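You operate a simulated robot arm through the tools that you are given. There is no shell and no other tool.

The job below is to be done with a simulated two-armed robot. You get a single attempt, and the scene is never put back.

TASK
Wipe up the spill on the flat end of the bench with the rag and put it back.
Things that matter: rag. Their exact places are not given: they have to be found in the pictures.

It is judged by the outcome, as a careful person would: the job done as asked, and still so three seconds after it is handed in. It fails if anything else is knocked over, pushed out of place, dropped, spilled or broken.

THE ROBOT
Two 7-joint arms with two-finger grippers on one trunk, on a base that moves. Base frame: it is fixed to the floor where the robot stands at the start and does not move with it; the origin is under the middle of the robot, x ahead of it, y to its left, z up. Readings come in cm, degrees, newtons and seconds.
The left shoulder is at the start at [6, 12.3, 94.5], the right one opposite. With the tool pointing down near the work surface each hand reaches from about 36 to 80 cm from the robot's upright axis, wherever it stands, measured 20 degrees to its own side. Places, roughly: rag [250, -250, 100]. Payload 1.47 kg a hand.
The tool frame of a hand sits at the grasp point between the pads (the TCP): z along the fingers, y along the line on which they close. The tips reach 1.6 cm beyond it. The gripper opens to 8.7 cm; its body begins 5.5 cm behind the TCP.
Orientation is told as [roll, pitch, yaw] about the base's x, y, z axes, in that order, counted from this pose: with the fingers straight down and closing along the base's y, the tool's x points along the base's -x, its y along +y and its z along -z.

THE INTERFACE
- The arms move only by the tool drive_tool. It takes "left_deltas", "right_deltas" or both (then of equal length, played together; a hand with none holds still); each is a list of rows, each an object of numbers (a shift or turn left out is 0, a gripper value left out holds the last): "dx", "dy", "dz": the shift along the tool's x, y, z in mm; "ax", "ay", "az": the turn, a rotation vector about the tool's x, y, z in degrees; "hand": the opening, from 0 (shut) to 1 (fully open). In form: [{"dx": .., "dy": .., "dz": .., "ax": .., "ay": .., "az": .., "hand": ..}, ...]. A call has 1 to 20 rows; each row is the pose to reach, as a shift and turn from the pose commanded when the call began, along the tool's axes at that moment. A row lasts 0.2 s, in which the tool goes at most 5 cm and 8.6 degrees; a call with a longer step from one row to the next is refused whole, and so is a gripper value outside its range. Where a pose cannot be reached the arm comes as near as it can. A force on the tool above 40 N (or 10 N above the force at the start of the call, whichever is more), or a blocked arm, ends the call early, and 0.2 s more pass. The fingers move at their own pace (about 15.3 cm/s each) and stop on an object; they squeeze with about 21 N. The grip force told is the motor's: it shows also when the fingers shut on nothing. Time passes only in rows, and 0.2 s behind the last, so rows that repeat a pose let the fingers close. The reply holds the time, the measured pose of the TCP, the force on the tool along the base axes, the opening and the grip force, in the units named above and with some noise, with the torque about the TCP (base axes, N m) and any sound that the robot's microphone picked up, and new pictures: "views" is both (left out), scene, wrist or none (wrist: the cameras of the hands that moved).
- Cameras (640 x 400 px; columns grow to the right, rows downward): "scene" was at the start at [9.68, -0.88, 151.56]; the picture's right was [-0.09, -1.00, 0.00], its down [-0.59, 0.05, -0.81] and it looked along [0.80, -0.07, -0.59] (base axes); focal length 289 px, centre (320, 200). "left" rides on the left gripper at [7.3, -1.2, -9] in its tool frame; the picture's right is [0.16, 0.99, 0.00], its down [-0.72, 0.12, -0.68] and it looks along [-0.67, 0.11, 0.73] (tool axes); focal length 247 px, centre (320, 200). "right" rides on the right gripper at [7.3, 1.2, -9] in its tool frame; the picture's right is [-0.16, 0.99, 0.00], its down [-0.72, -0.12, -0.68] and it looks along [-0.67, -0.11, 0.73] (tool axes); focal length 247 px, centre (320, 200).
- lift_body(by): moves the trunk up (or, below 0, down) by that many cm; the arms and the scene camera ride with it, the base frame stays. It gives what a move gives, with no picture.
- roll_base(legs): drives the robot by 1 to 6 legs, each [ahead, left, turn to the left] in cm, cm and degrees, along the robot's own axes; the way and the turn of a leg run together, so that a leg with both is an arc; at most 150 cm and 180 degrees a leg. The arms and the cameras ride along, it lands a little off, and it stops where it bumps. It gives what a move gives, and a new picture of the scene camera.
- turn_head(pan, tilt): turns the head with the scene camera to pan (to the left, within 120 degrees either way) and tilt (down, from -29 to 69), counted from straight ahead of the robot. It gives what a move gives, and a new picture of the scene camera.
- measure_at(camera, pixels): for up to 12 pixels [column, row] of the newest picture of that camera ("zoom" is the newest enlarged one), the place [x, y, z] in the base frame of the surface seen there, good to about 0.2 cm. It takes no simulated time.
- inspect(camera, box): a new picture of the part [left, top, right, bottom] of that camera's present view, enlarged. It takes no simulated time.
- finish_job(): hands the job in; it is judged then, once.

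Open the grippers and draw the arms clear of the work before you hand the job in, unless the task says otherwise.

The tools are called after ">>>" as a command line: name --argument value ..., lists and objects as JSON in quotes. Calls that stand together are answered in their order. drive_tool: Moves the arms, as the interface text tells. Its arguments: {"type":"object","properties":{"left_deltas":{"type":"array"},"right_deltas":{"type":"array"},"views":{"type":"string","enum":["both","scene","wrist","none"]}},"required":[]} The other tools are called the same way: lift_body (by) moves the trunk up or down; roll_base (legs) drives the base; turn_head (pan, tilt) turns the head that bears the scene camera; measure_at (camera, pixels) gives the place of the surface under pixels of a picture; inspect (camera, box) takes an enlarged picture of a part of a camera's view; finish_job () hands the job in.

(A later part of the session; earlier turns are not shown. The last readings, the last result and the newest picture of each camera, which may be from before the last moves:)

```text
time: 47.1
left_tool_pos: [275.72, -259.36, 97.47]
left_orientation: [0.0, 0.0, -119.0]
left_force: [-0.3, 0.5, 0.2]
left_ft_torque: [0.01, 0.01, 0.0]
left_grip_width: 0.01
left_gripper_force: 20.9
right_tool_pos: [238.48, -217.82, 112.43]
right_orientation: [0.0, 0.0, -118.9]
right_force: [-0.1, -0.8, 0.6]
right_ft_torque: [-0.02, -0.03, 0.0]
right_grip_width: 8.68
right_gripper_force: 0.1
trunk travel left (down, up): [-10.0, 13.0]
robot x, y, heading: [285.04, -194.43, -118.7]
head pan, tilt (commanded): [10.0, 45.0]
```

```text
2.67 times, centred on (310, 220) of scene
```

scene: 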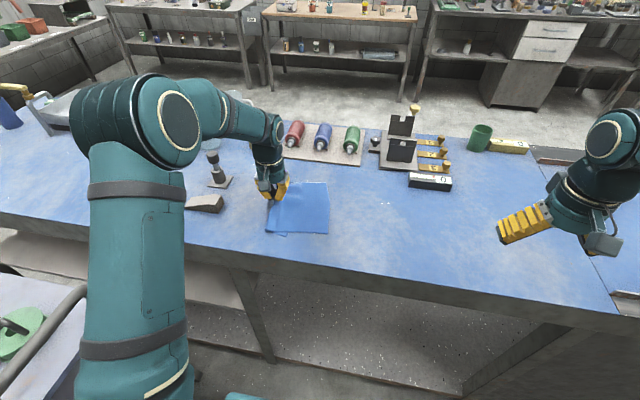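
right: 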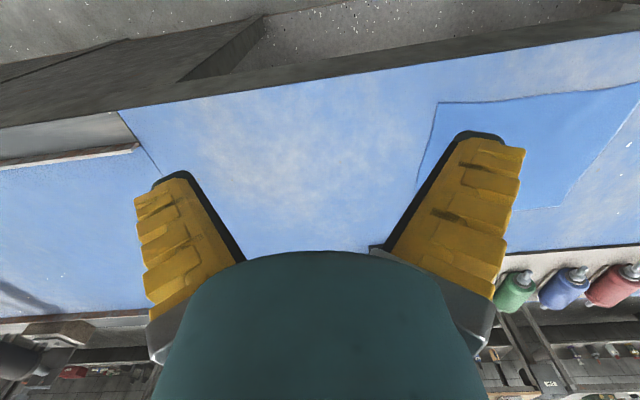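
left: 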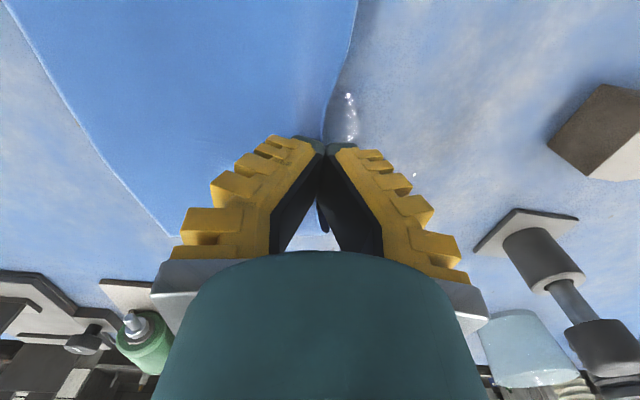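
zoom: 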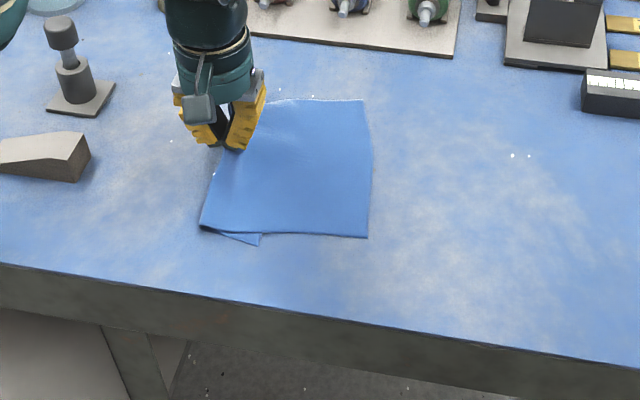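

The rag's fold is now at the spill; glints remain visible just left of the fingers at wrist pixel (345,115). I measure the spill glint and the nearby stand before rubbing.

>>> measure_at --camera "left" --pixels '[[345, 100], [345, 130], [358, 115], [548, 148], [475, 248], [580, 215], [415, 175], [140, 290]]'

>>> measure_at --camera "zoom" --pixels '[[115, 83], [92, 115], [88, 155], [60, 35], [78, 175], [210, 225], [365, 235], [362, 100]]'

>>> inspect --camera "left" --box '[240, 40, 480, 190]'

```text
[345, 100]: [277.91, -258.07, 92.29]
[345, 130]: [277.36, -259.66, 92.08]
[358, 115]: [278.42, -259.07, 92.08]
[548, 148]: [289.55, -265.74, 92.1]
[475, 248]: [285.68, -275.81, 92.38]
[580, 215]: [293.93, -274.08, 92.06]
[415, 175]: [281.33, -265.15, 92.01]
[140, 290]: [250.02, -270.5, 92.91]
```

```text
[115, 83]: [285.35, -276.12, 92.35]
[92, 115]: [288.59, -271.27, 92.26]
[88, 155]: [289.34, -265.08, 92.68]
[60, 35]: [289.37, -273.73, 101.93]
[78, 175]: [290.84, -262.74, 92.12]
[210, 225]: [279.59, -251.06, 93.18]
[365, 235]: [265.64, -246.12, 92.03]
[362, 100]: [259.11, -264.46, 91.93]
```

```text
2.67 times, centred on (360, 115) of left
```

zoom: 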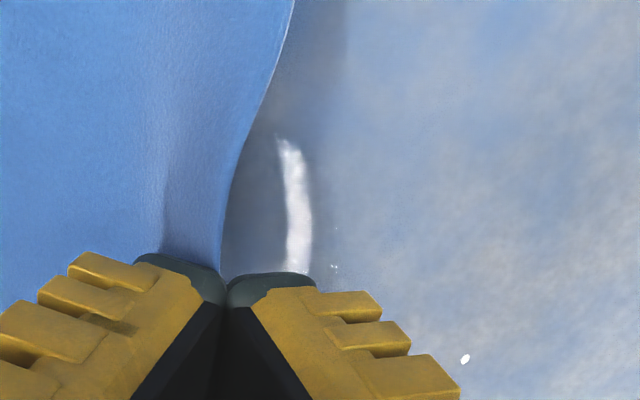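

The puddle spans about 6–7 cm around (276,-259.4), with its left rim at (278.5,-259). I lower the rag to light contact and make a first sweep left over the puddle with the cloth trailing, staying 10 cm clear of the wedge.

>>> drive_tool --left_deltas '[{"dz": 12}, {"dz": 24}, {"dz": 32}, {"dz": 35}, {"dz": 35, "dy": 15}, {"dz": 35, "dy": 30}, {"dz": 35, "dy": 45}, {"dz": 35, "dy": 45, "dx": 15}, {"dz": 35, "dy": 45, "dx": 30}, {"dz": 35, "dy": 45, "dx": 10}, {"dz": 35, "dy": 45, "dx": -10}, {"dz": 35, "dy": 45, "dx": -25}, {"dz": 35, "dy": 45, "dx": -5}]' --views "both"

>>> inspect --camera "scene" --box '[190, 150, 430, 290]'

```text
time: 49.9
left_tool_pos: [279.3, -262.08, 94.15]
left_orientation: [0.0, -0.2, -118.9]
left_force: [-0.7, 0.9, 1.9]
left_ft_torque: [-0.02, -0.03, 0.0]
left_grip_width: 0.0
left_gripper_force: 21.4
right_tool_pos: [238.57, -217.81, 112.43]
right_orientation: [0.1, -0.1, -118.9]
right_force: [-0.6, 0.1, 0.0]
right_ft_torque: [0.0, 0.03, 0.0]
right_grip_width: 8.68
right_gripper_force: 0.1
trunk travel left (down, up): [-10.0, 13.0]
robot x, y, heading: [285.26, -194.15, -118.9]
head pan, tilt (commanded): [10.0, 45.0]
```

scene: 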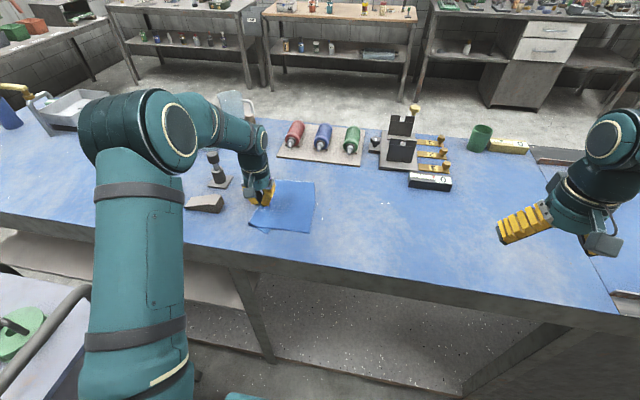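
left: 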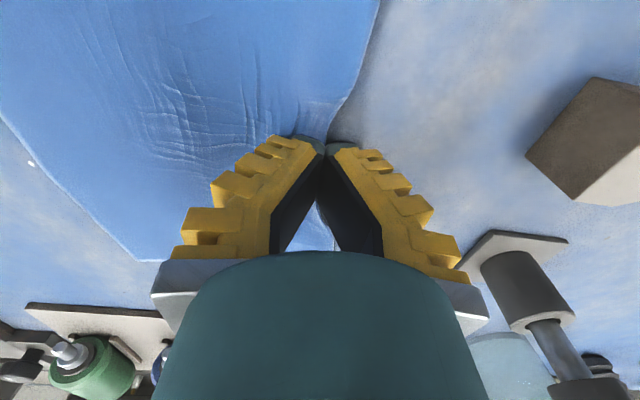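

```text
2.67 times, centred on (310, 220) of scene
```

zoom: 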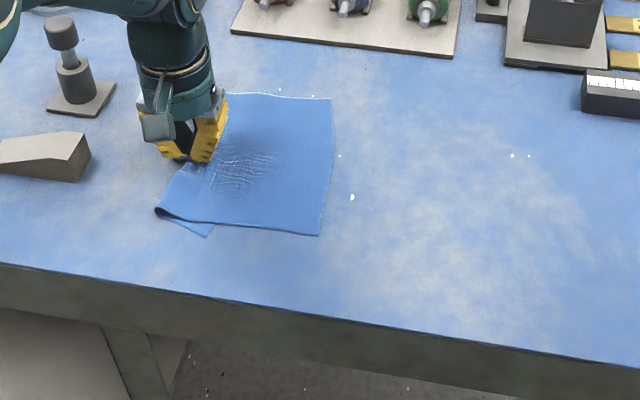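

Contact is light (about 2 N) and the cloth now covers the puddle area. I press slightly more and rub back and forth across the puddle at several rows.

>>> drive_tool --left_deltas '[{"dz": 2}, {"dz": 2, "dy": -20}, {"dz": 2, "dy": -45}, {"dz": 2, "dy": -70}, {"dz": 2, "dy": -95}, {"dz": 2, "dy": -95, "dx": 15}, {"dz": 2, "dy": -70, "dx": 25}, {"dz": 2, "dy": -45, "dx": 25}, {"dz": 2, "dy": -20, "dx": 25}, {"dz": 2, "dy": 0, "dx": 25}, {"dz": 2, "dy": 0, "dx": 0}, {"dz": 2, "dy": -25, "dx": -15}, {"dz": 2, "dy": -50, "dx": -15}, {"dz": 2, "dy": -75, "dx": -15}, {"dz": 2, "dy": -50, "dx": 5}, {"dz": 2, "dy": -25, "dx": 5}, {"dz": 2, "dy": 0, "dx": 5}]' --views "both"

>>> inspect --camera "scene" --box '[190, 150, 430, 290]'

```text
time: 53.5
left_tool_pos: [279.66, -261.64, 93.99]
left_orientation: [0.0, 0.0, -118.9]
left_force: [-0.4, -0.1, 0.2]
left_ft_torque: [0.02, 0.01, 0.01]
left_grip_width: 0.0
left_gripper_force: 21.2
right_tool_pos: [238.58, -217.87, 112.53]
right_orientation: [0.0, 0.1, -119.0]
right_force: [0.6, 0.1, -0.4]
right_ft_torque: [-0.02, 0.0, 0.03]
right_grip_width: 8.7
right_gripper_force: 0.1
trunk travel left (down, up): [-10.0, 13.0]
robot x, y, heading: [285.26, -194.01, -118.7]
head pan, tilt (commanded): [10.0, 45.0]
```

scene: 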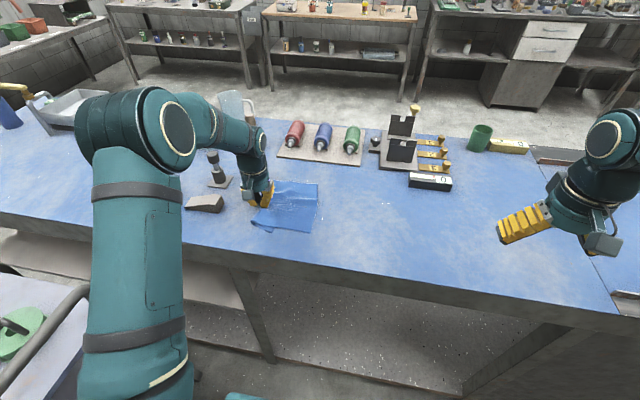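
left: 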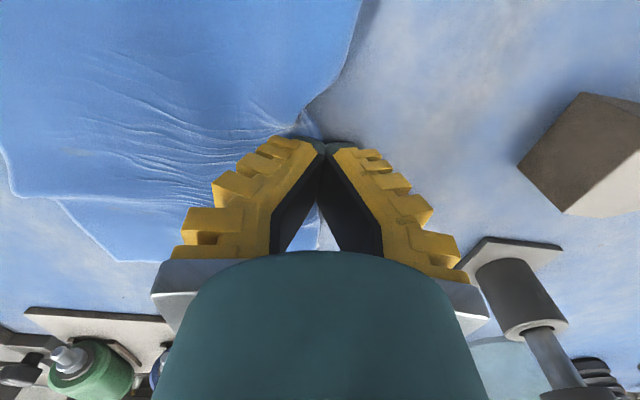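

```text
2.67 times, centred on (310, 220) of scene
```

zoom: 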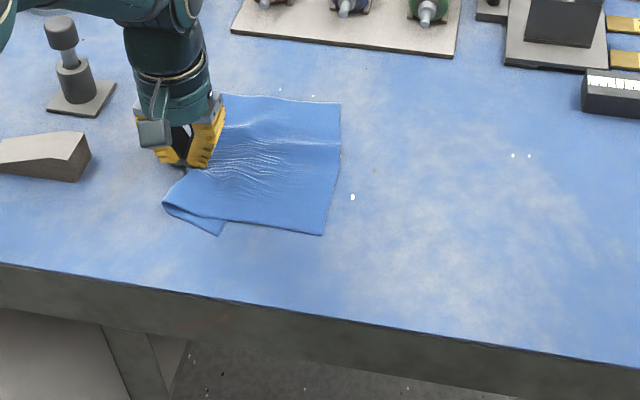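

To see whether the puddle is gone I lift the rag about 12 cm and carry it right, back toward its place, uncovering the spot.

>>> drive_tool --left_deltas '[{"dz": -30}, {"dz": -60}, {"dz": -95, "dy": -15}, {"dz": -130, "dy": -45}, {"dz": -150, "dy": -85}, {"dz": -160, "dy": -125}, {"dz": -160, "dy": -165}, {"dz": -160, "dy": -200}, {"dz": -160, "dy": -220}, {"dz": -160, "dy": -220}]' --views "both"

>>> inspect --camera "scene" --box '[190, 150, 430, 290]'

```text
time: 55.7
left_tool_pos: [260.24, -251.04, 109.79]
left_orientation: [0.0, 0.0, -118.9]
left_force: [-0.1, 0.6, -0.2]
left_ft_torque: [0.01, 0.01, -0.01]
left_grip_width: 0.0
left_gripper_force: 20.7
right_tool_pos: [238.49, -217.85, 112.33]
right_orientation: [-0.1, 0.1, -118.9]
right_force: [-0.4, -0.1, 0.4]
right_ft_torque: [-0.01, 0.0, -0.01]
right_grip_width: 8.68
right_gripper_force: 0.1
trunk travel left (down, up): [-10.0, 13.0]
robot x, y, heading: [285.09, -194.25, -119.0]
head pan, tilt (commanded): [10.0, 45.0]
```

scene: 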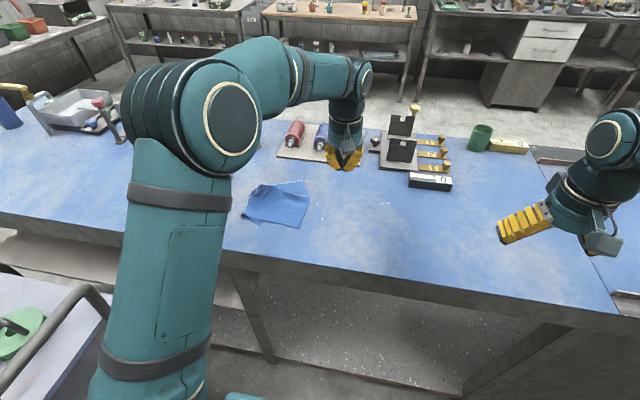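
left: 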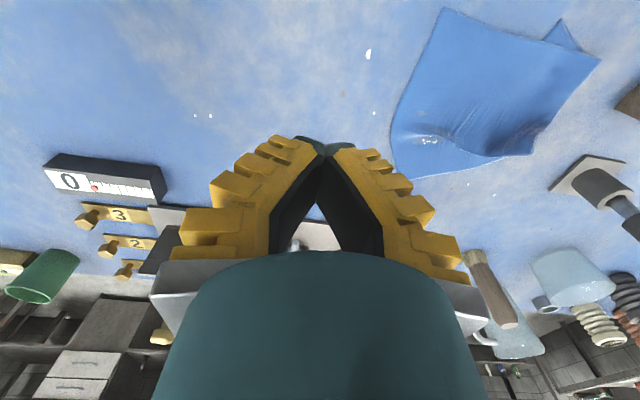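

```text
2.67 times, centred on (310, 220) of scene
```

zoom: 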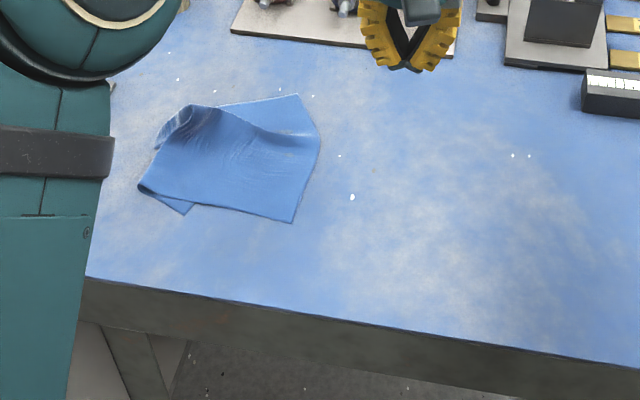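

The rag slipped from the fingers when lifted and lies over the spill. I look closer at it with the left wrist camera, where a glint shows at (425,140).

>>> inspect --camera "left" --box '[360, 0, 640, 200]'

>>> measure_at --camera "zoom" --pixels '[[190, 20], [545, 135], [390, 355], [80, 385], [145, 320], [330, 290], [400, 170], [460, 45], [480, 100], [80, 220]]'

```text
2.00 times, centred on (500, 100) of left
```

zoom: 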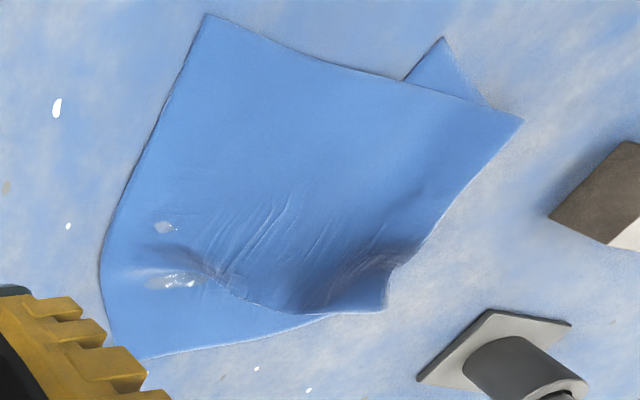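

```text
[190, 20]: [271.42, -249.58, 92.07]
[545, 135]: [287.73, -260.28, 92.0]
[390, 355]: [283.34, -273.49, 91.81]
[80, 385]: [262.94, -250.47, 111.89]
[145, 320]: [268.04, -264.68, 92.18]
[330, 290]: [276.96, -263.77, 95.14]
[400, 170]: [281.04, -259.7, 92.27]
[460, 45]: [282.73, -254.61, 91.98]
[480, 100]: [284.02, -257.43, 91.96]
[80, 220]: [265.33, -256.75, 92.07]
```

There are small clear/white patches poking through the cloth at zoom (175,280) and (165,228). I measure those, since they may be what remains of the puddle.

>>> measure_at --camera "zoom" --pixels '[[175, 281], [155, 280], [195, 283], [165, 228], [235, 285], [215, 275], [250, 225], [330, 255], [370, 290], [130, 240]]'

>>> inspect --camera "left" --box '[390, 90, 550, 190]'

```text
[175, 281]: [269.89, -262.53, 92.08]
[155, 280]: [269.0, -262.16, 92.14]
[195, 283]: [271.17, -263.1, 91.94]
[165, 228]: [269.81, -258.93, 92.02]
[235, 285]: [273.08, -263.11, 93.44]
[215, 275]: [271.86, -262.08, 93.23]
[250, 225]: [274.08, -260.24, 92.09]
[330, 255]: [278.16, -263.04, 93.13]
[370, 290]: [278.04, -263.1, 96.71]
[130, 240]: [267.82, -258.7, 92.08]
```

```text
4.00 times, centred on (470, 140) of left
```

zoom: 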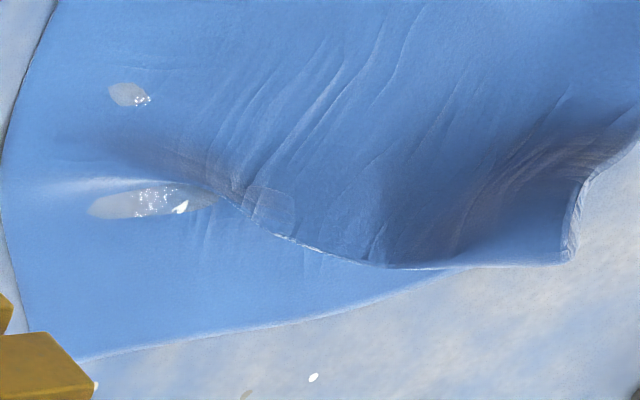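

The cloth seems to have thin liquid patches showing at (270,-262.5) and (269.8,-258.9). I return over the standing ridge near (278,-263) with the fingers open, to re-grip it more deeply.

>>> drive_tool --left_deltas '[{"dy": 30, "hand": 0.8}, {"dy": 65, "dx": -4}, {"dy": 100, "dx": -8}, {"dy": 140, "dx": -12}, {"dy": 180, "dx": -16}, {"dy": 212, "dx": -16}, {"dy": 214, "dx": -16, "dz": 25}, {"dy": 214, "dx": -16, "dz": 50}, {"dy": 214, "dx": -16, "dz": 70}, {"dy": 214, "dx": -16, "dz": 70}]' --views "both"

>>> inspect --camera "scene" --box '[190, 150, 370, 255]'

```text
time: 57.9
left_tool_pos: [278.28, -262.64, 102.68]
left_orientation: [0.0, 0.1, -119.0]
left_force: [-1.1, -0.3, -0.3]
left_ft_torque: [0.01, 0.01, -0.01]
left_grip_width: 7.31
left_gripper_force: 2.4
right_tool_pos: [238.58, -217.86, 112.42]
right_orientation: [0.0, 0.1, -119.0]
right_force: [0.2, -1.2, -0.1]
right_ft_torque: [-0.02, 0.03, -0.03]
right_grip_width: 8.73
right_gripper_force: 0.1
trunk travel left (down, up): [-10.0, 13.0]
robot x, y, heading: [285.5, -194.24, -118.9]
head pan, tilt (commanded): [10.0, 45.0]
```

scene: 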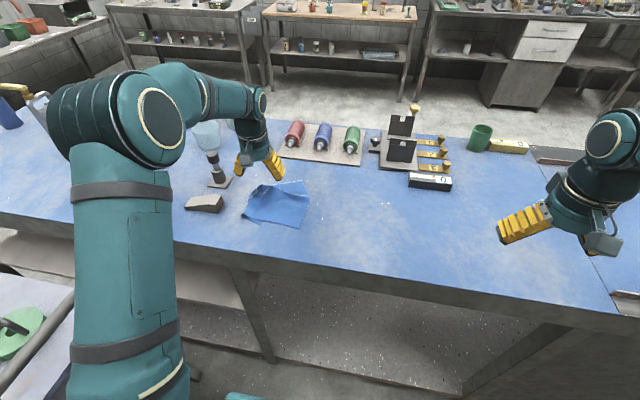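
left: 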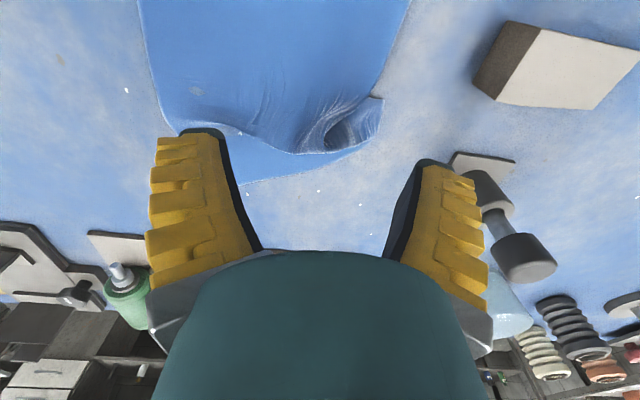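

```text
3.56 times, centred on (280, 202) of scene
```

zoom: 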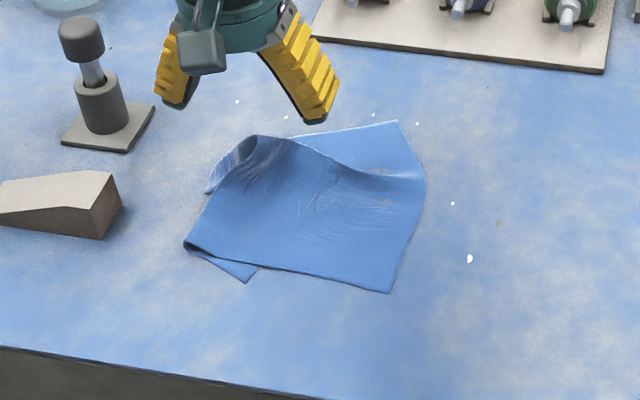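

The dome of cloth sits under the TCP at wrist pixel (325,122), and the fingers straddle it, clear of the stand by about 5 cm. I lower onto the bench gently.

>>> drive_tool --left_deltas '[{"dz": 30}, {"dz": 55}, {"dz": 75}, {"dz": 84}, {"dz": 88}, {"dz": 90}, {"dz": 91}]' --views "wrist"

```text
time: 59.5
left_tool_pos: [278.34, -262.62, 93.72]
left_orientation: [-0.1, 0.0, -118.9]
left_force: [0.1, -0.6, -0.4]
left_ft_torque: [-0.01, -0.01, 0.01]
left_grip_width: 7.29
left_gripper_force: 2.7
right_tool_pos: [238.51, -217.86, 112.42]
right_orientation: [0.0, 0.1, -118.9]
right_force: [0.3, -0.3, 0.1]
right_ft_torque: [-0.04, 0.0, 0.01]
right_grip_width: 8.68
right_gripper_force: 0.1
trunk travel left (down, up): [-10.0, 13.0]
robot x, y, heading: [285.42, -194.32, -118.8]
head pan, tilt (commanded): [10.0, 45.0]
```

left: 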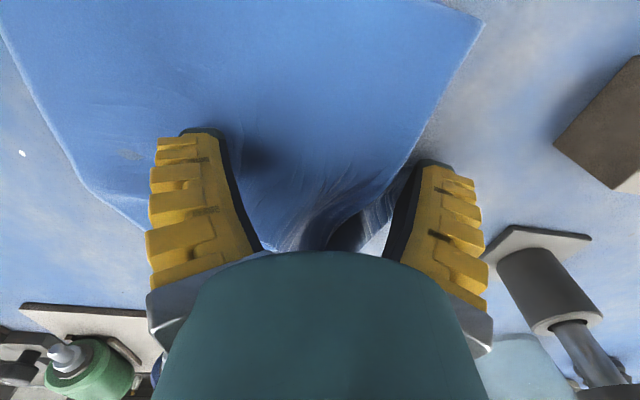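

The fold is between the fingers, continuing farther from the robot. I shift 1 cm away from the robot, touch down and close.

>>> drive_tool --left_deltas '[{"dx": -5}, {"dx": -10, "dz": 1}, {"dx": -10, "dz": 2}, {"dx": -10, "dz": 2, "hand": 0.65}, {"dx": -10, "dz": 1.5, "hand": 0.5}, {"dx": -10, "dz": 1.2, "hand": 0.35}, {"dx": -10, "dz": 1.2, "hand": 0.2}, {"dx": -10, "dz": 1.2, "hand": 0.1}, {"dx": -10, "dz": 1.2, "hand": 0.0}, {"dx": -10, "dz": 1.2, "hand": 0.0}, {"dx": -10, "dz": 1.2, "hand": 0.0}]' --views "both"

>>> inspect --camera "scene" --box '[190, 150, 370, 255]'

```text
time: 61.9
left_tool_pos: [277.8, -263.65, 93.55]
left_orientation: [0.1, 0.0, -118.9]
left_force: [0.1, 0.7, 3.3]
left_ft_torque: [-0.03, 0.0, 0.02]
left_grip_width: 0.15
left_gripper_force: 20.9
right_tool_pos: [238.46, -217.87, 112.3]
right_orientation: [0.0, -0.1, -118.8]
right_force: [-0.3, 0.0, 0.0]
right_ft_torque: [0.0, -0.03, -0.01]
right_grip_width: 8.72
right_gripper_force: 0.0
trunk travel left (down, up): [-10.0, 13.0]
robot x, y, heading: [285.26, -194.14, -118.7]
head pan, tilt (commanded): [10.0, 45.0]
```

scene: 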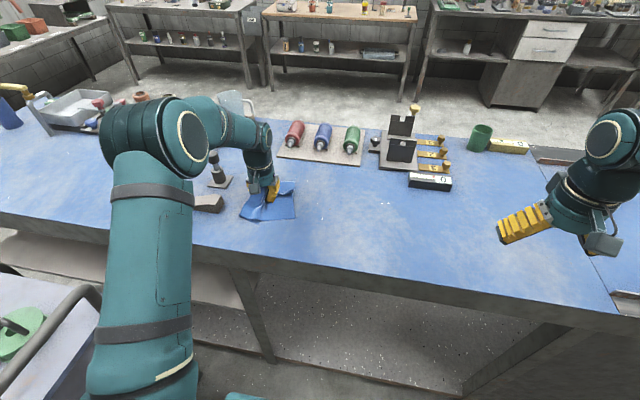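
left: 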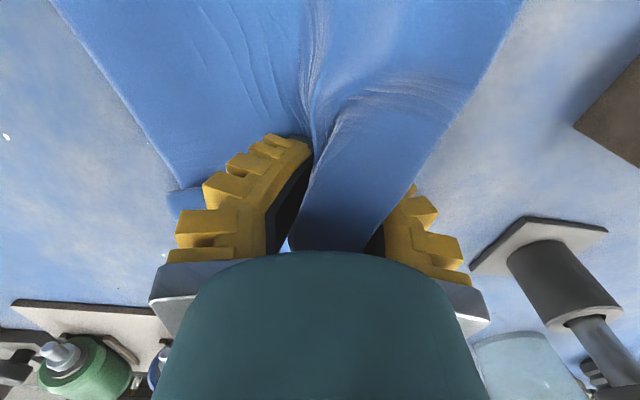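

```text
3.56 times, centred on (280, 202) of scene
```

zoom: 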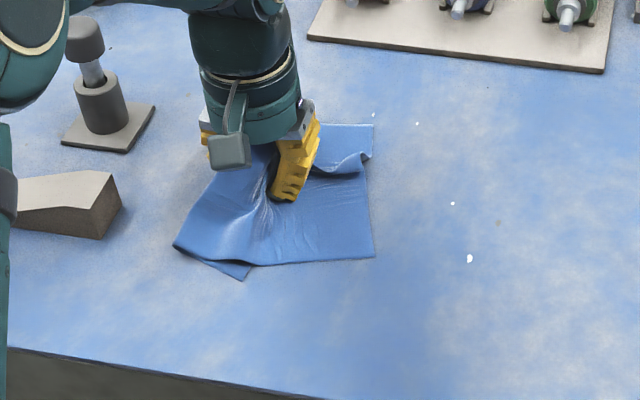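

Now the fingers hold a deep fold with cloth on both sides. I rub over the whole spill area with light pressure in overlapping strokes.

>>> drive_tool --left_deltas '[{"dz": 0.5, "dy": -20}, {"dz": 0.5, "dy": -45}, {"dz": 0.5, "dy": -70}, {"dz": 0.5, "dy": -95}, {"dz": 0.5, "dy": -110, "dx": 10}, {"dz": 0.5, "dy": -90, "dx": 20}, {"dz": 0.5, "dy": -65, "dx": 20}, {"dz": 0.5, "dy": -40, "dx": 20}, {"dz": 0.5, "dy": -15, "dx": 20}, {"dz": 0.5, "dy": 0, "dx": 35}, {"dz": 0.5, "dy": -20, "dx": 50}, {"dz": 0.5, "dy": -45, "dx": 50}, {"dz": 0.5, "dy": -70, "dx": 50}, {"dz": 0.5, "dy": -90, "dx": 35}, {"dz": 0.5, "dy": -90, "dx": 10}, {"dz": 0.5, "dy": -80, "dx": -15}, {"dz": 0.5, "dy": -60, "dx": -15}, {"dz": 0.5, "dy": -40, "dx": 5}, {"dz": 0.5, "dy": -40, "dx": 30}, {"dz": 0.5, "dy": -20, "dx": 20}]' --views "both"

>>> inspect --camera "scene" --box '[190, 150, 370, 255]'

```text
time: 66.1
left_tool_pos: [276.96, -260.84, 93.66]
left_orientation: [-0.1, 0.0, -118.9]
left_force: [-0.3, 1.3, 9.3]
left_ft_torque: [0.06, 0.1, 0.01]
left_grip_width: 0.21
left_gripper_force: 21.2
right_tool_pos: [238.5, -217.88, 112.47]
right_orientation: [0.0, 0.0, -118.9]
right_force: [-0.4, 0.3, -0.2]
right_ft_torque: [0.0, 0.02, -0.03]
right_grip_width: 8.69
right_gripper_force: 0.0
trunk travel left (down, up): [-10.0, 13.0]
robot x, y, heading: [285.09, -194.18, -118.8]
head pan, tilt (commanded): [10.0, 45.0]
```

scene: 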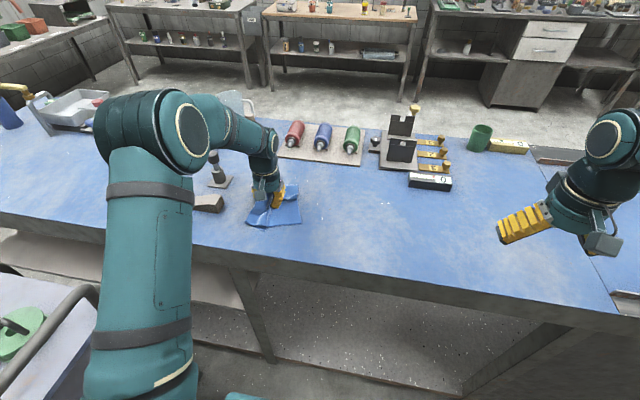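
left: 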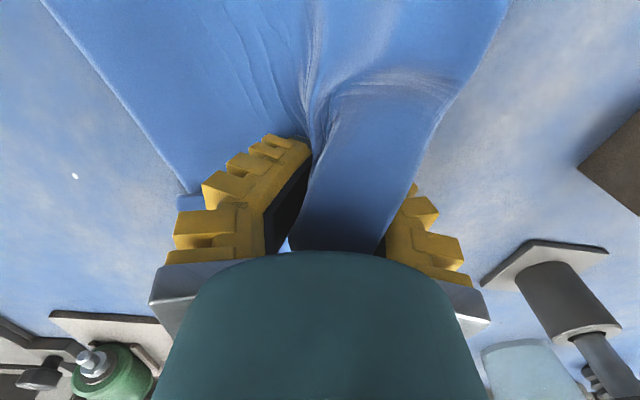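

```text
3.56 times, centred on (280, 202) of scene
```

zoom: 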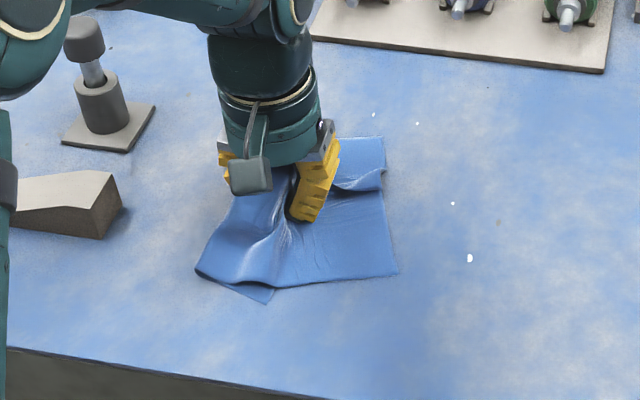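

The rag follows the fingers firmly. I lift it slowly to about 15 cm and move right to uncover and inspect the spot.

>>> drive_tool --left_deltas '[{"dz": -15}, {"dz": -30}, {"dz": -50}, {"dz": -70}, {"dz": -95}, {"dz": -120}, {"dz": -145, "dy": -10}, {"dz": -165, "dy": -35}, {"dz": -180, "dy": -65}, {"dz": -180, "dy": -95}, {"dz": -180, "dy": -130}, {"dz": -180, "dy": -165}, {"dz": -180, "dy": -195}, {"dz": -180, "dy": -215}, {"dz": -180, "dy": -215}]' --views "both"

>>> inspect --camera "scene" --box '[190, 130, 430, 270]'

```text
time: 69.3
left_tool_pos: [258.07, -250.57, 111.48]
left_orientation: [0.1, 0.1, -118.9]
left_force: [0.3, 0.3, 0.2]
left_ft_torque: [-0.02, -0.01, 0.0]
left_grip_width: 0.0
left_gripper_force: 20.9
right_tool_pos: [238.48, -217.91, 112.35]
right_orientation: [0.1, 0.0, -118.9]
right_force: [0.9, -0.1, 0.1]
right_ft_torque: [0.01, 0.03, 0.02]
right_grip_width: 8.67
right_gripper_force: 0.0
trunk travel left (down, up): [-10.0, 13.0]
robot x, y, heading: [285.56, -194.27, -118.6]
head pan, tilt (commanded): [10.0, 45.0]
```

scene: 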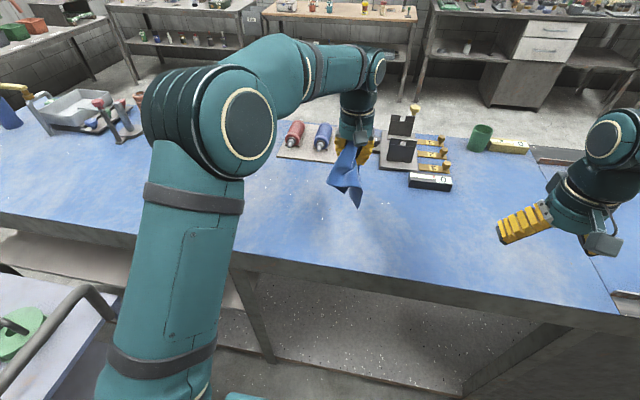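
left: 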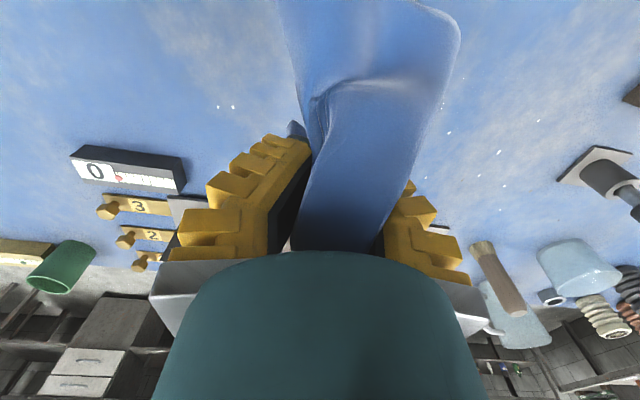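

```text
2.67 times, centred on (310, 200) of scene
```

zoom: 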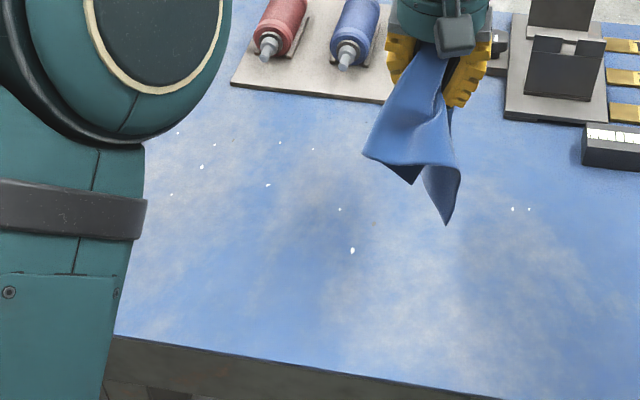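

The rag is firmly held and hanging. I inspect the former puddle spot from both cameras.

>>> inspect --camera "left" --box '[420, 40, 640, 180]'

>>> inspect --camera "scene" --box '[235, 165, 345, 235]'

>>> measure_at --camera "scene" --pixels '[[265, 193], [290, 199], [310, 200], [300, 215], [359, 207], [345, 190]]'

```text
2.86 times, centred on (530, 110) of left
```

zoom: 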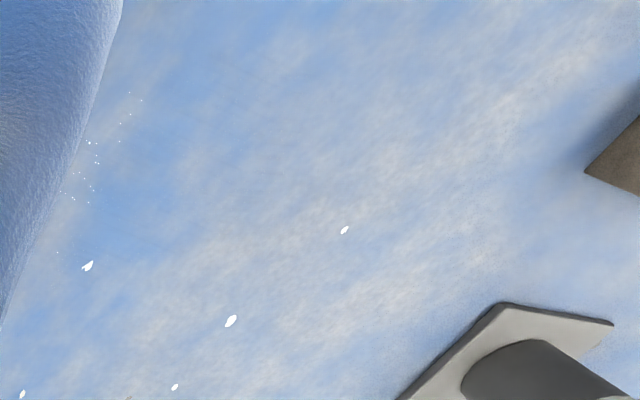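

```text
5.71 times, centred on (290, 200) of scene
```

zoom: 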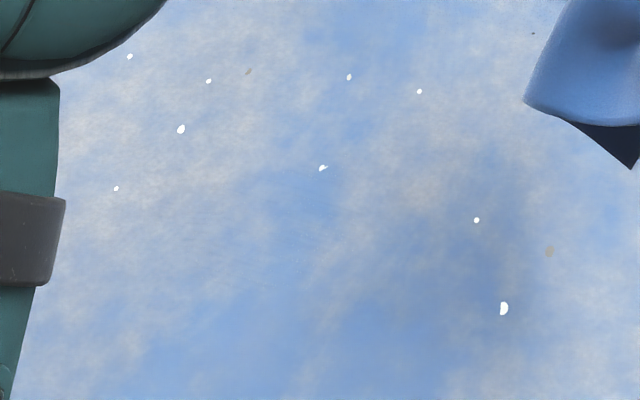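

```text
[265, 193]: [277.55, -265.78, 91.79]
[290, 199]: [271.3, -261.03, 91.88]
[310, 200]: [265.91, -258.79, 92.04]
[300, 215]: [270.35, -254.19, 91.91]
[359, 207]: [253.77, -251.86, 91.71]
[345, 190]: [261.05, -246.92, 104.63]
```

The puddle looks gone from the scene camera, but tiny sparkles show in the wrist zoom at (90,150). I locate them and look from closer.

>>> measure_at --camera "left" --pixels '[[450, 93], [462, 75], [445, 108], [455, 90], [440, 70], [450, 133], [498, 152]]'

>>> inspect --camera "left" --box '[420, 60, 500, 110]'

>>> inspect --camera "scene" --box '[260, 180, 320, 218]'

```text
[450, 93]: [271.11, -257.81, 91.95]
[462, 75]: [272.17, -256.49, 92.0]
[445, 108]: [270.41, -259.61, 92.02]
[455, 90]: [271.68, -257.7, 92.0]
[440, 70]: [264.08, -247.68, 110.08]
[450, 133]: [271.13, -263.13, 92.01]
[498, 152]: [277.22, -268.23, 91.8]
```

```text
8.00 times, centred on (460, 85) of left
```

zoom: 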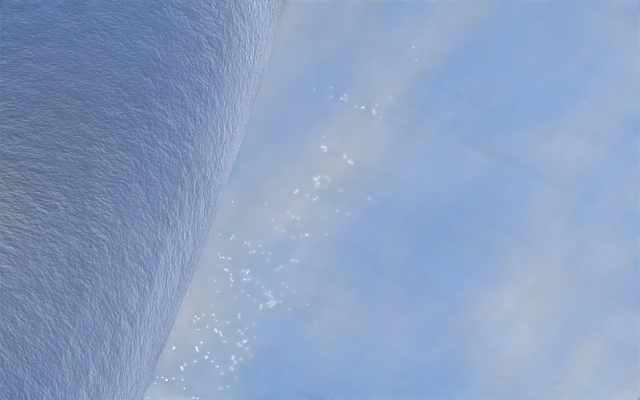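

```text
10.53 times, centred on (290, 199) of scene
```

zoom: 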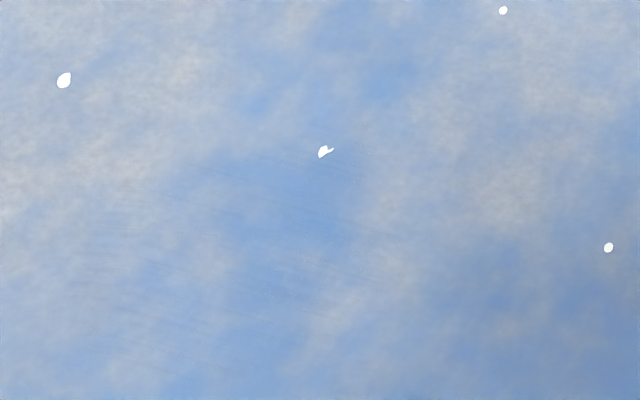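

The sparkles at (271,-257.8) may be either bench sheen or residue; I shift the viewpoint by moving the held rag back toward the robot and up a little, to see if they stay fixed.

>>> drive_tool --left_deltas '[{"dx": 25, "dz": -10}, {"dx": 50, "dz": -20}, {"dx": 75, "dz": -30}, {"dx": 100, "dz": -40}, {"dx": 100, "dz": -40}]' --views "both"

>>> inspect --camera "left" --box '[400, 80, 640, 230]'

>>> inspect --camera "scene" --box '[240, 160, 360, 235]'

```text
time: 70.5
left_tool_pos: [263.19, -241.75, 115.52]
left_orientation: [0.0, 0.0, -118.9]
left_force: [-0.1, -0.2, -0.4]
left_ft_torque: [-0.01, 0.03, 0.03]
left_grip_width: 0.0
left_gripper_force: 21.0
right_tool_pos: [238.45, -217.92, 112.35]
right_orientation: [0.0, 0.0, -118.9]
right_force: [0.1, -0.2, -1.6]
right_ft_torque: [-0.03, -0.01, -0.02]
right_grip_width: 8.68
right_gripper_force: 0.2
trunk travel left (down, up): [-10.0, 13.0]
robot x, y, heading: [285.48, -194.37, -118.8]
head pan, tilt (commanded): [10.0, 45.0]
```

scene: 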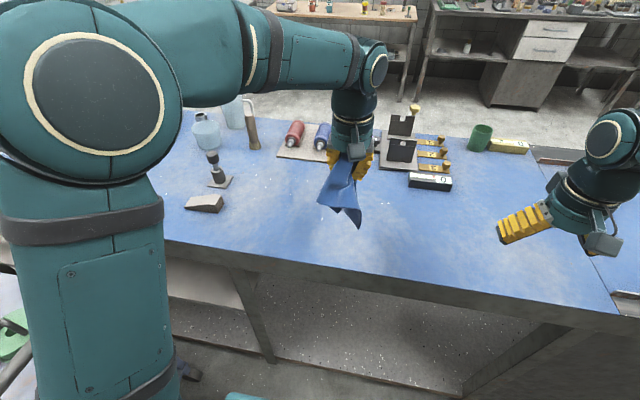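
left: 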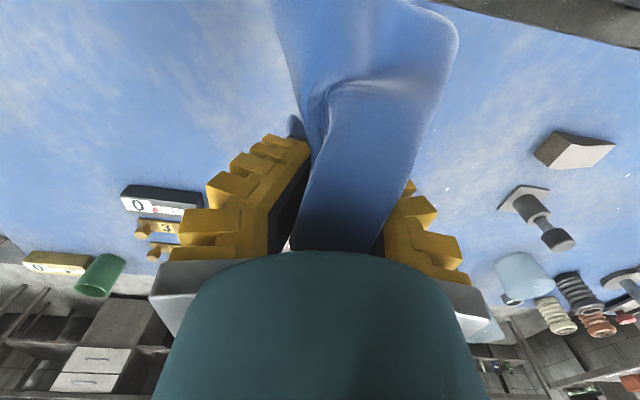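

```text
2.67 times, centred on (520, 155) of left
```

zoom: 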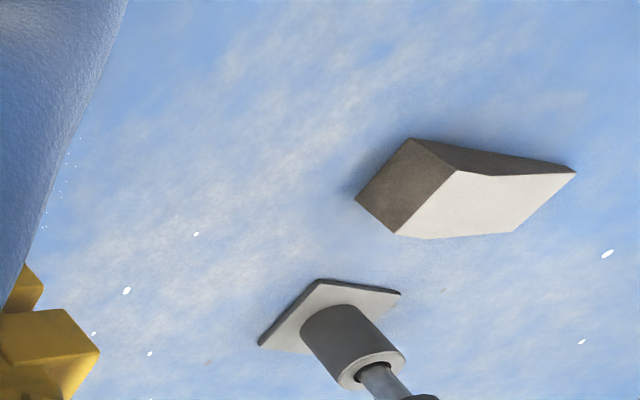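

```text
5.33 times, centred on (300, 198) of scene
```

zoom: 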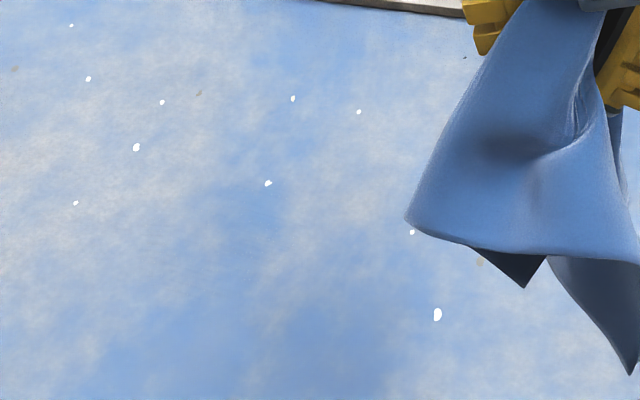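

The scene shows no puddle at all now. I measure the sparkles again at wrist pixel (426,142) to see if they moved with the camera.

>>> measure_at --camera "left" --pixels '[[426, 142], [428, 130], [421, 160], [447, 189], [474, 168]]'

>>> inspect --camera "left" --box '[405, 110, 485, 190]'

```text
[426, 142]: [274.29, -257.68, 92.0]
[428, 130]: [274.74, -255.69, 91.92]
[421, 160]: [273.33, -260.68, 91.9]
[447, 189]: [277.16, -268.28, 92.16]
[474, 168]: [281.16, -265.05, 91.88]
```

```text
5.00 times, centred on (445, 150) of left
```

zoom: 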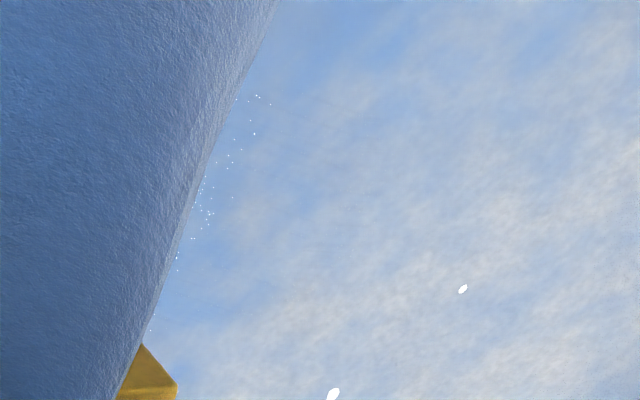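

The sparkles moved with the camera (bench sheen), so the puddle is gone. Next I carry the rag over its original centre (251.9,-244.2) and lower it.

>>> drive_tool --left_deltas '[{"dx": -20, "dy": -22}, {"dx": -40, "dy": -44}, {"dx": -60, "dy": -66}, {"dx": -77, "dy": -88}, {"dx": -77, "dy": -88, "dz": 30}, {"dx": -77, "dy": -88, "dz": 60}, {"dx": -77, "dy": -88, "dz": 90}, {"dx": -77, "dy": -88, "dz": 120}, {"dx": -77, "dy": -88, "dz": 120}]' --views "both"

>>> inspect --camera "scene" --box '[260, 140, 460, 265]'

```text
time: 72.5
left_tool_pos: [251.64, -244.26, 103.58]
left_orientation: [0.0, 0.0, -118.8]
left_force: [0.2, -0.8, -1.4]
left_ft_torque: [-0.01, -0.03, 0.0]
left_grip_width: 0.0
left_gripper_force: 20.8
right_tool_pos: [238.5, -217.81, 112.43]
right_orientation: [-0.1, 0.0, -118.9]
right_force: [-0.3, 0.5, -0.6]
right_ft_torque: [0.01, 0.01, -0.02]
right_grip_width: 8.72
right_gripper_force: 0.0
trunk travel left (down, up): [-10.0, 13.0]
robot x, y, heading: [285.59, -194.05, -118.9]
head pan, tilt (commanded): [10.0, 45.0]
```

scene: 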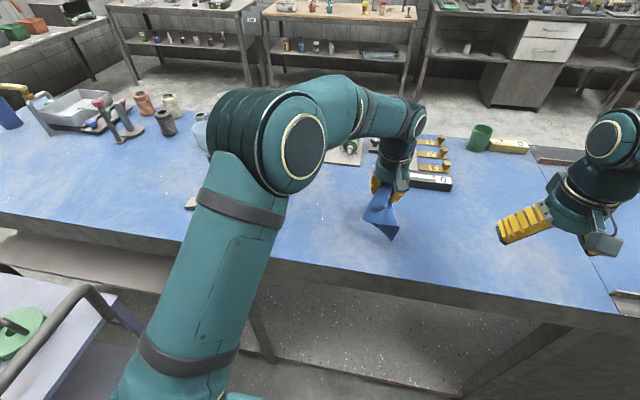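
left: 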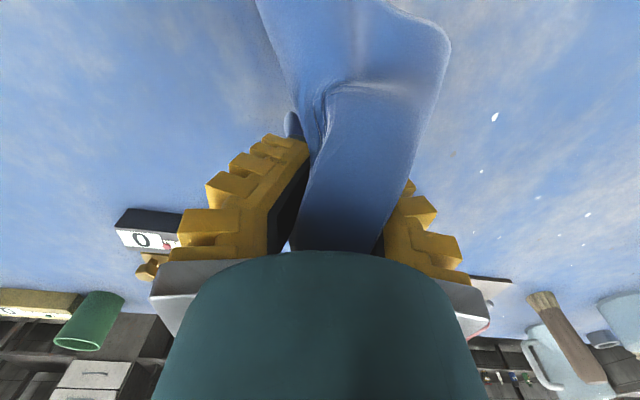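

```text
3.20 times, centred on (360, 202) of scene
```

zoom: 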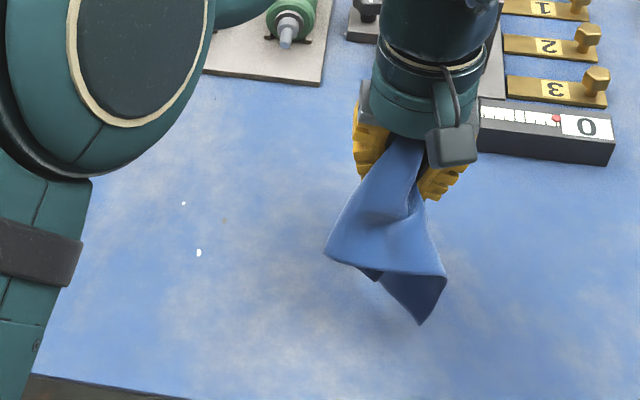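

The rag hangs toward the robot side of the fingers. I lower while moving slightly away from the robot so the tails lay out flat, ending with the fold near the far edge of its original area.

>>> drive_tool --left_deltas '[{"dz": 15}, {"dz": 30, "dx": -8}, {"dz": 45, "dx": -18}, {"dz": 60, "dx": -30}, {"dz": 72, "dx": -42}, {"dz": 82, "dx": -52}, {"dz": 90, "dx": -58}, {"dz": 94, "dx": -60}, {"dz": 94, "dx": -60}]' --views "both"

>>> inspect --camera "scene" --box '[260, 140, 460, 265]'

```text
time: 74.5
left_tool_pos: [248.69, -249.51, 94.13]
left_orientation: [0.0, 0.1, -118.9]
left_force: [-1.0, 0.0, 2.0]
left_ft_torque: [0.0, 0.0, -0.02]
left_grip_width: 0.03
left_gripper_force: 21.1
right_tool_pos: [238.36, -217.85, 112.47]
right_orientation: [0.0, 0.0, -118.8]
right_force: [-0.4, 0.3, -0.3]
right_ft_torque: [-0.05, -0.02, -0.03]
right_grip_width: 8.7
right_gripper_force: 0.0
trunk travel left (down, up): [-10.0, 13.0]
robot x, y, heading: [284.91, -194.16, -118.7]
head pan, tilt (commanded): [10.0, 45.0]
```

scene: 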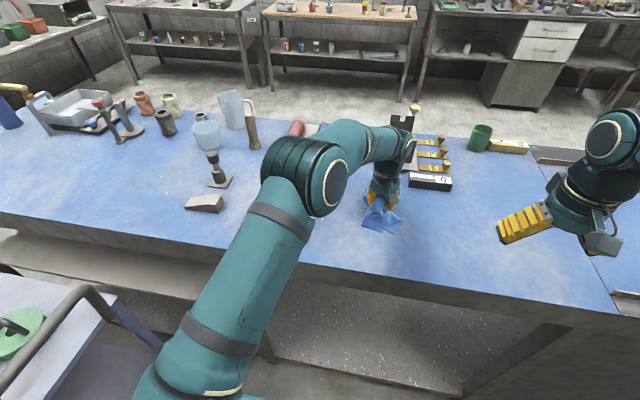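
left: 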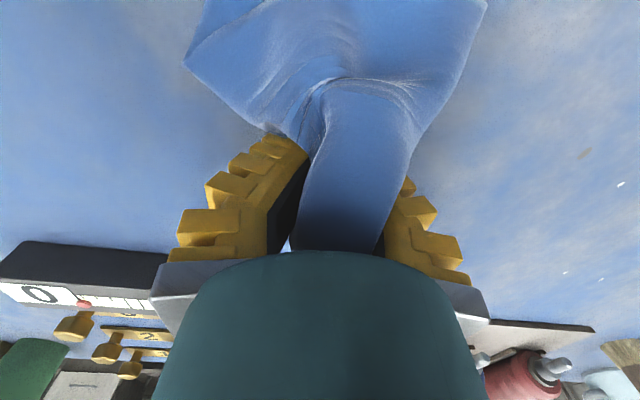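

```text
3.20 times, centred on (360, 202) of scene
```

zoom: 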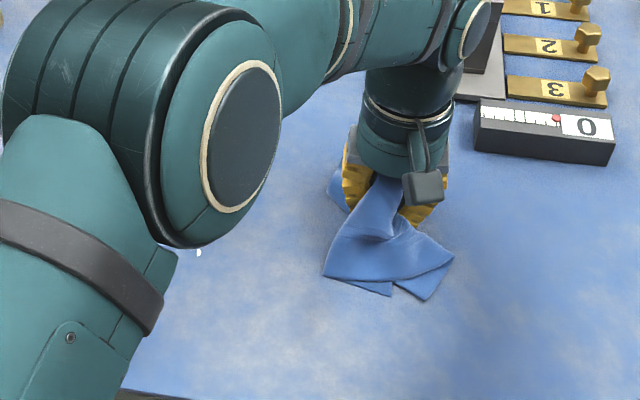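

The rag is down at its original place with tails toward the robot. I open the fingers and lift straight up.

>>> drive_tool --left_deltas '[{"hand": 0.2}, {"hand": 0.45}, {"hand": 0.6}, {"hand": 0.6}, {"dz": -15}, {"dz": -35}, {"dz": -65}, {"dz": -100}, {"dz": -140}, {"dz": -140}]' --views "both"

>>> inspect --camera "scene" --box '[260, 140, 460, 265]'

```text
time: 76.7
left_tool_pos: [248.78, -249.49, 108.21]
left_orientation: [0.0, 0.1, -118.9]
left_force: [0.6, 0.0, 0.5]
left_ft_torque: [0.02, -0.01, 0.0]
left_grip_width: 5.76
left_gripper_force: 3.8
right_tool_pos: [238.54, -217.93, 112.39]
right_orientation: [-0.1, 0.0, -118.9]
right_force: [0.4, -0.2, -0.2]
right_ft_torque: [0.0, 0.0, -0.02]
right_grip_width: 8.73
right_gripper_force: 0.1
trunk travel left (down, up): [-10.0, 13.0]
robot x, y, heading: [285.47, -194.17, -119.0]
head pan, tilt (commanded): [10.0, 45.0]
```

scene: 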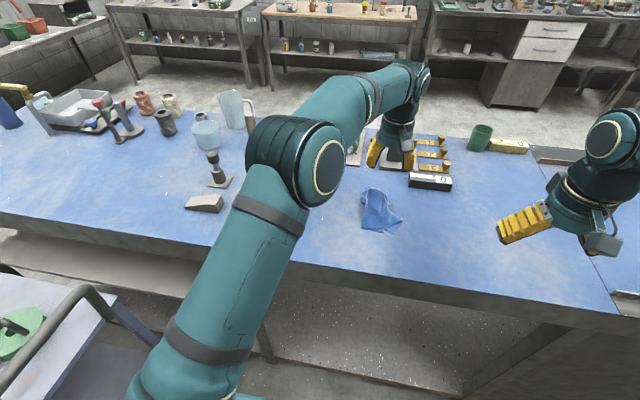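
left: 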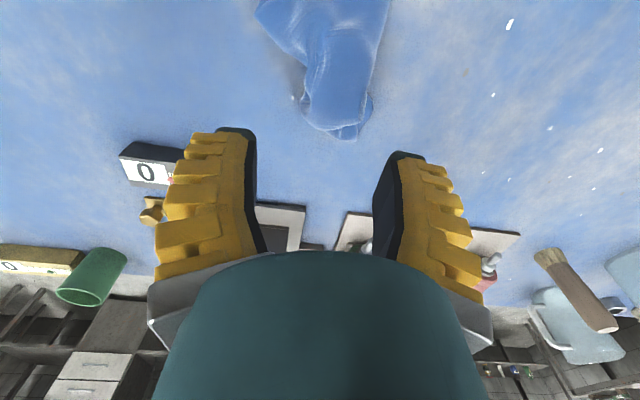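

```text
3.20 times, centred on (360, 202) of scene
```

zoom: 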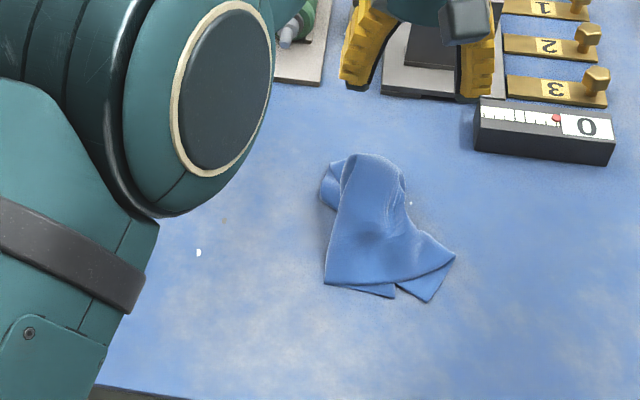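

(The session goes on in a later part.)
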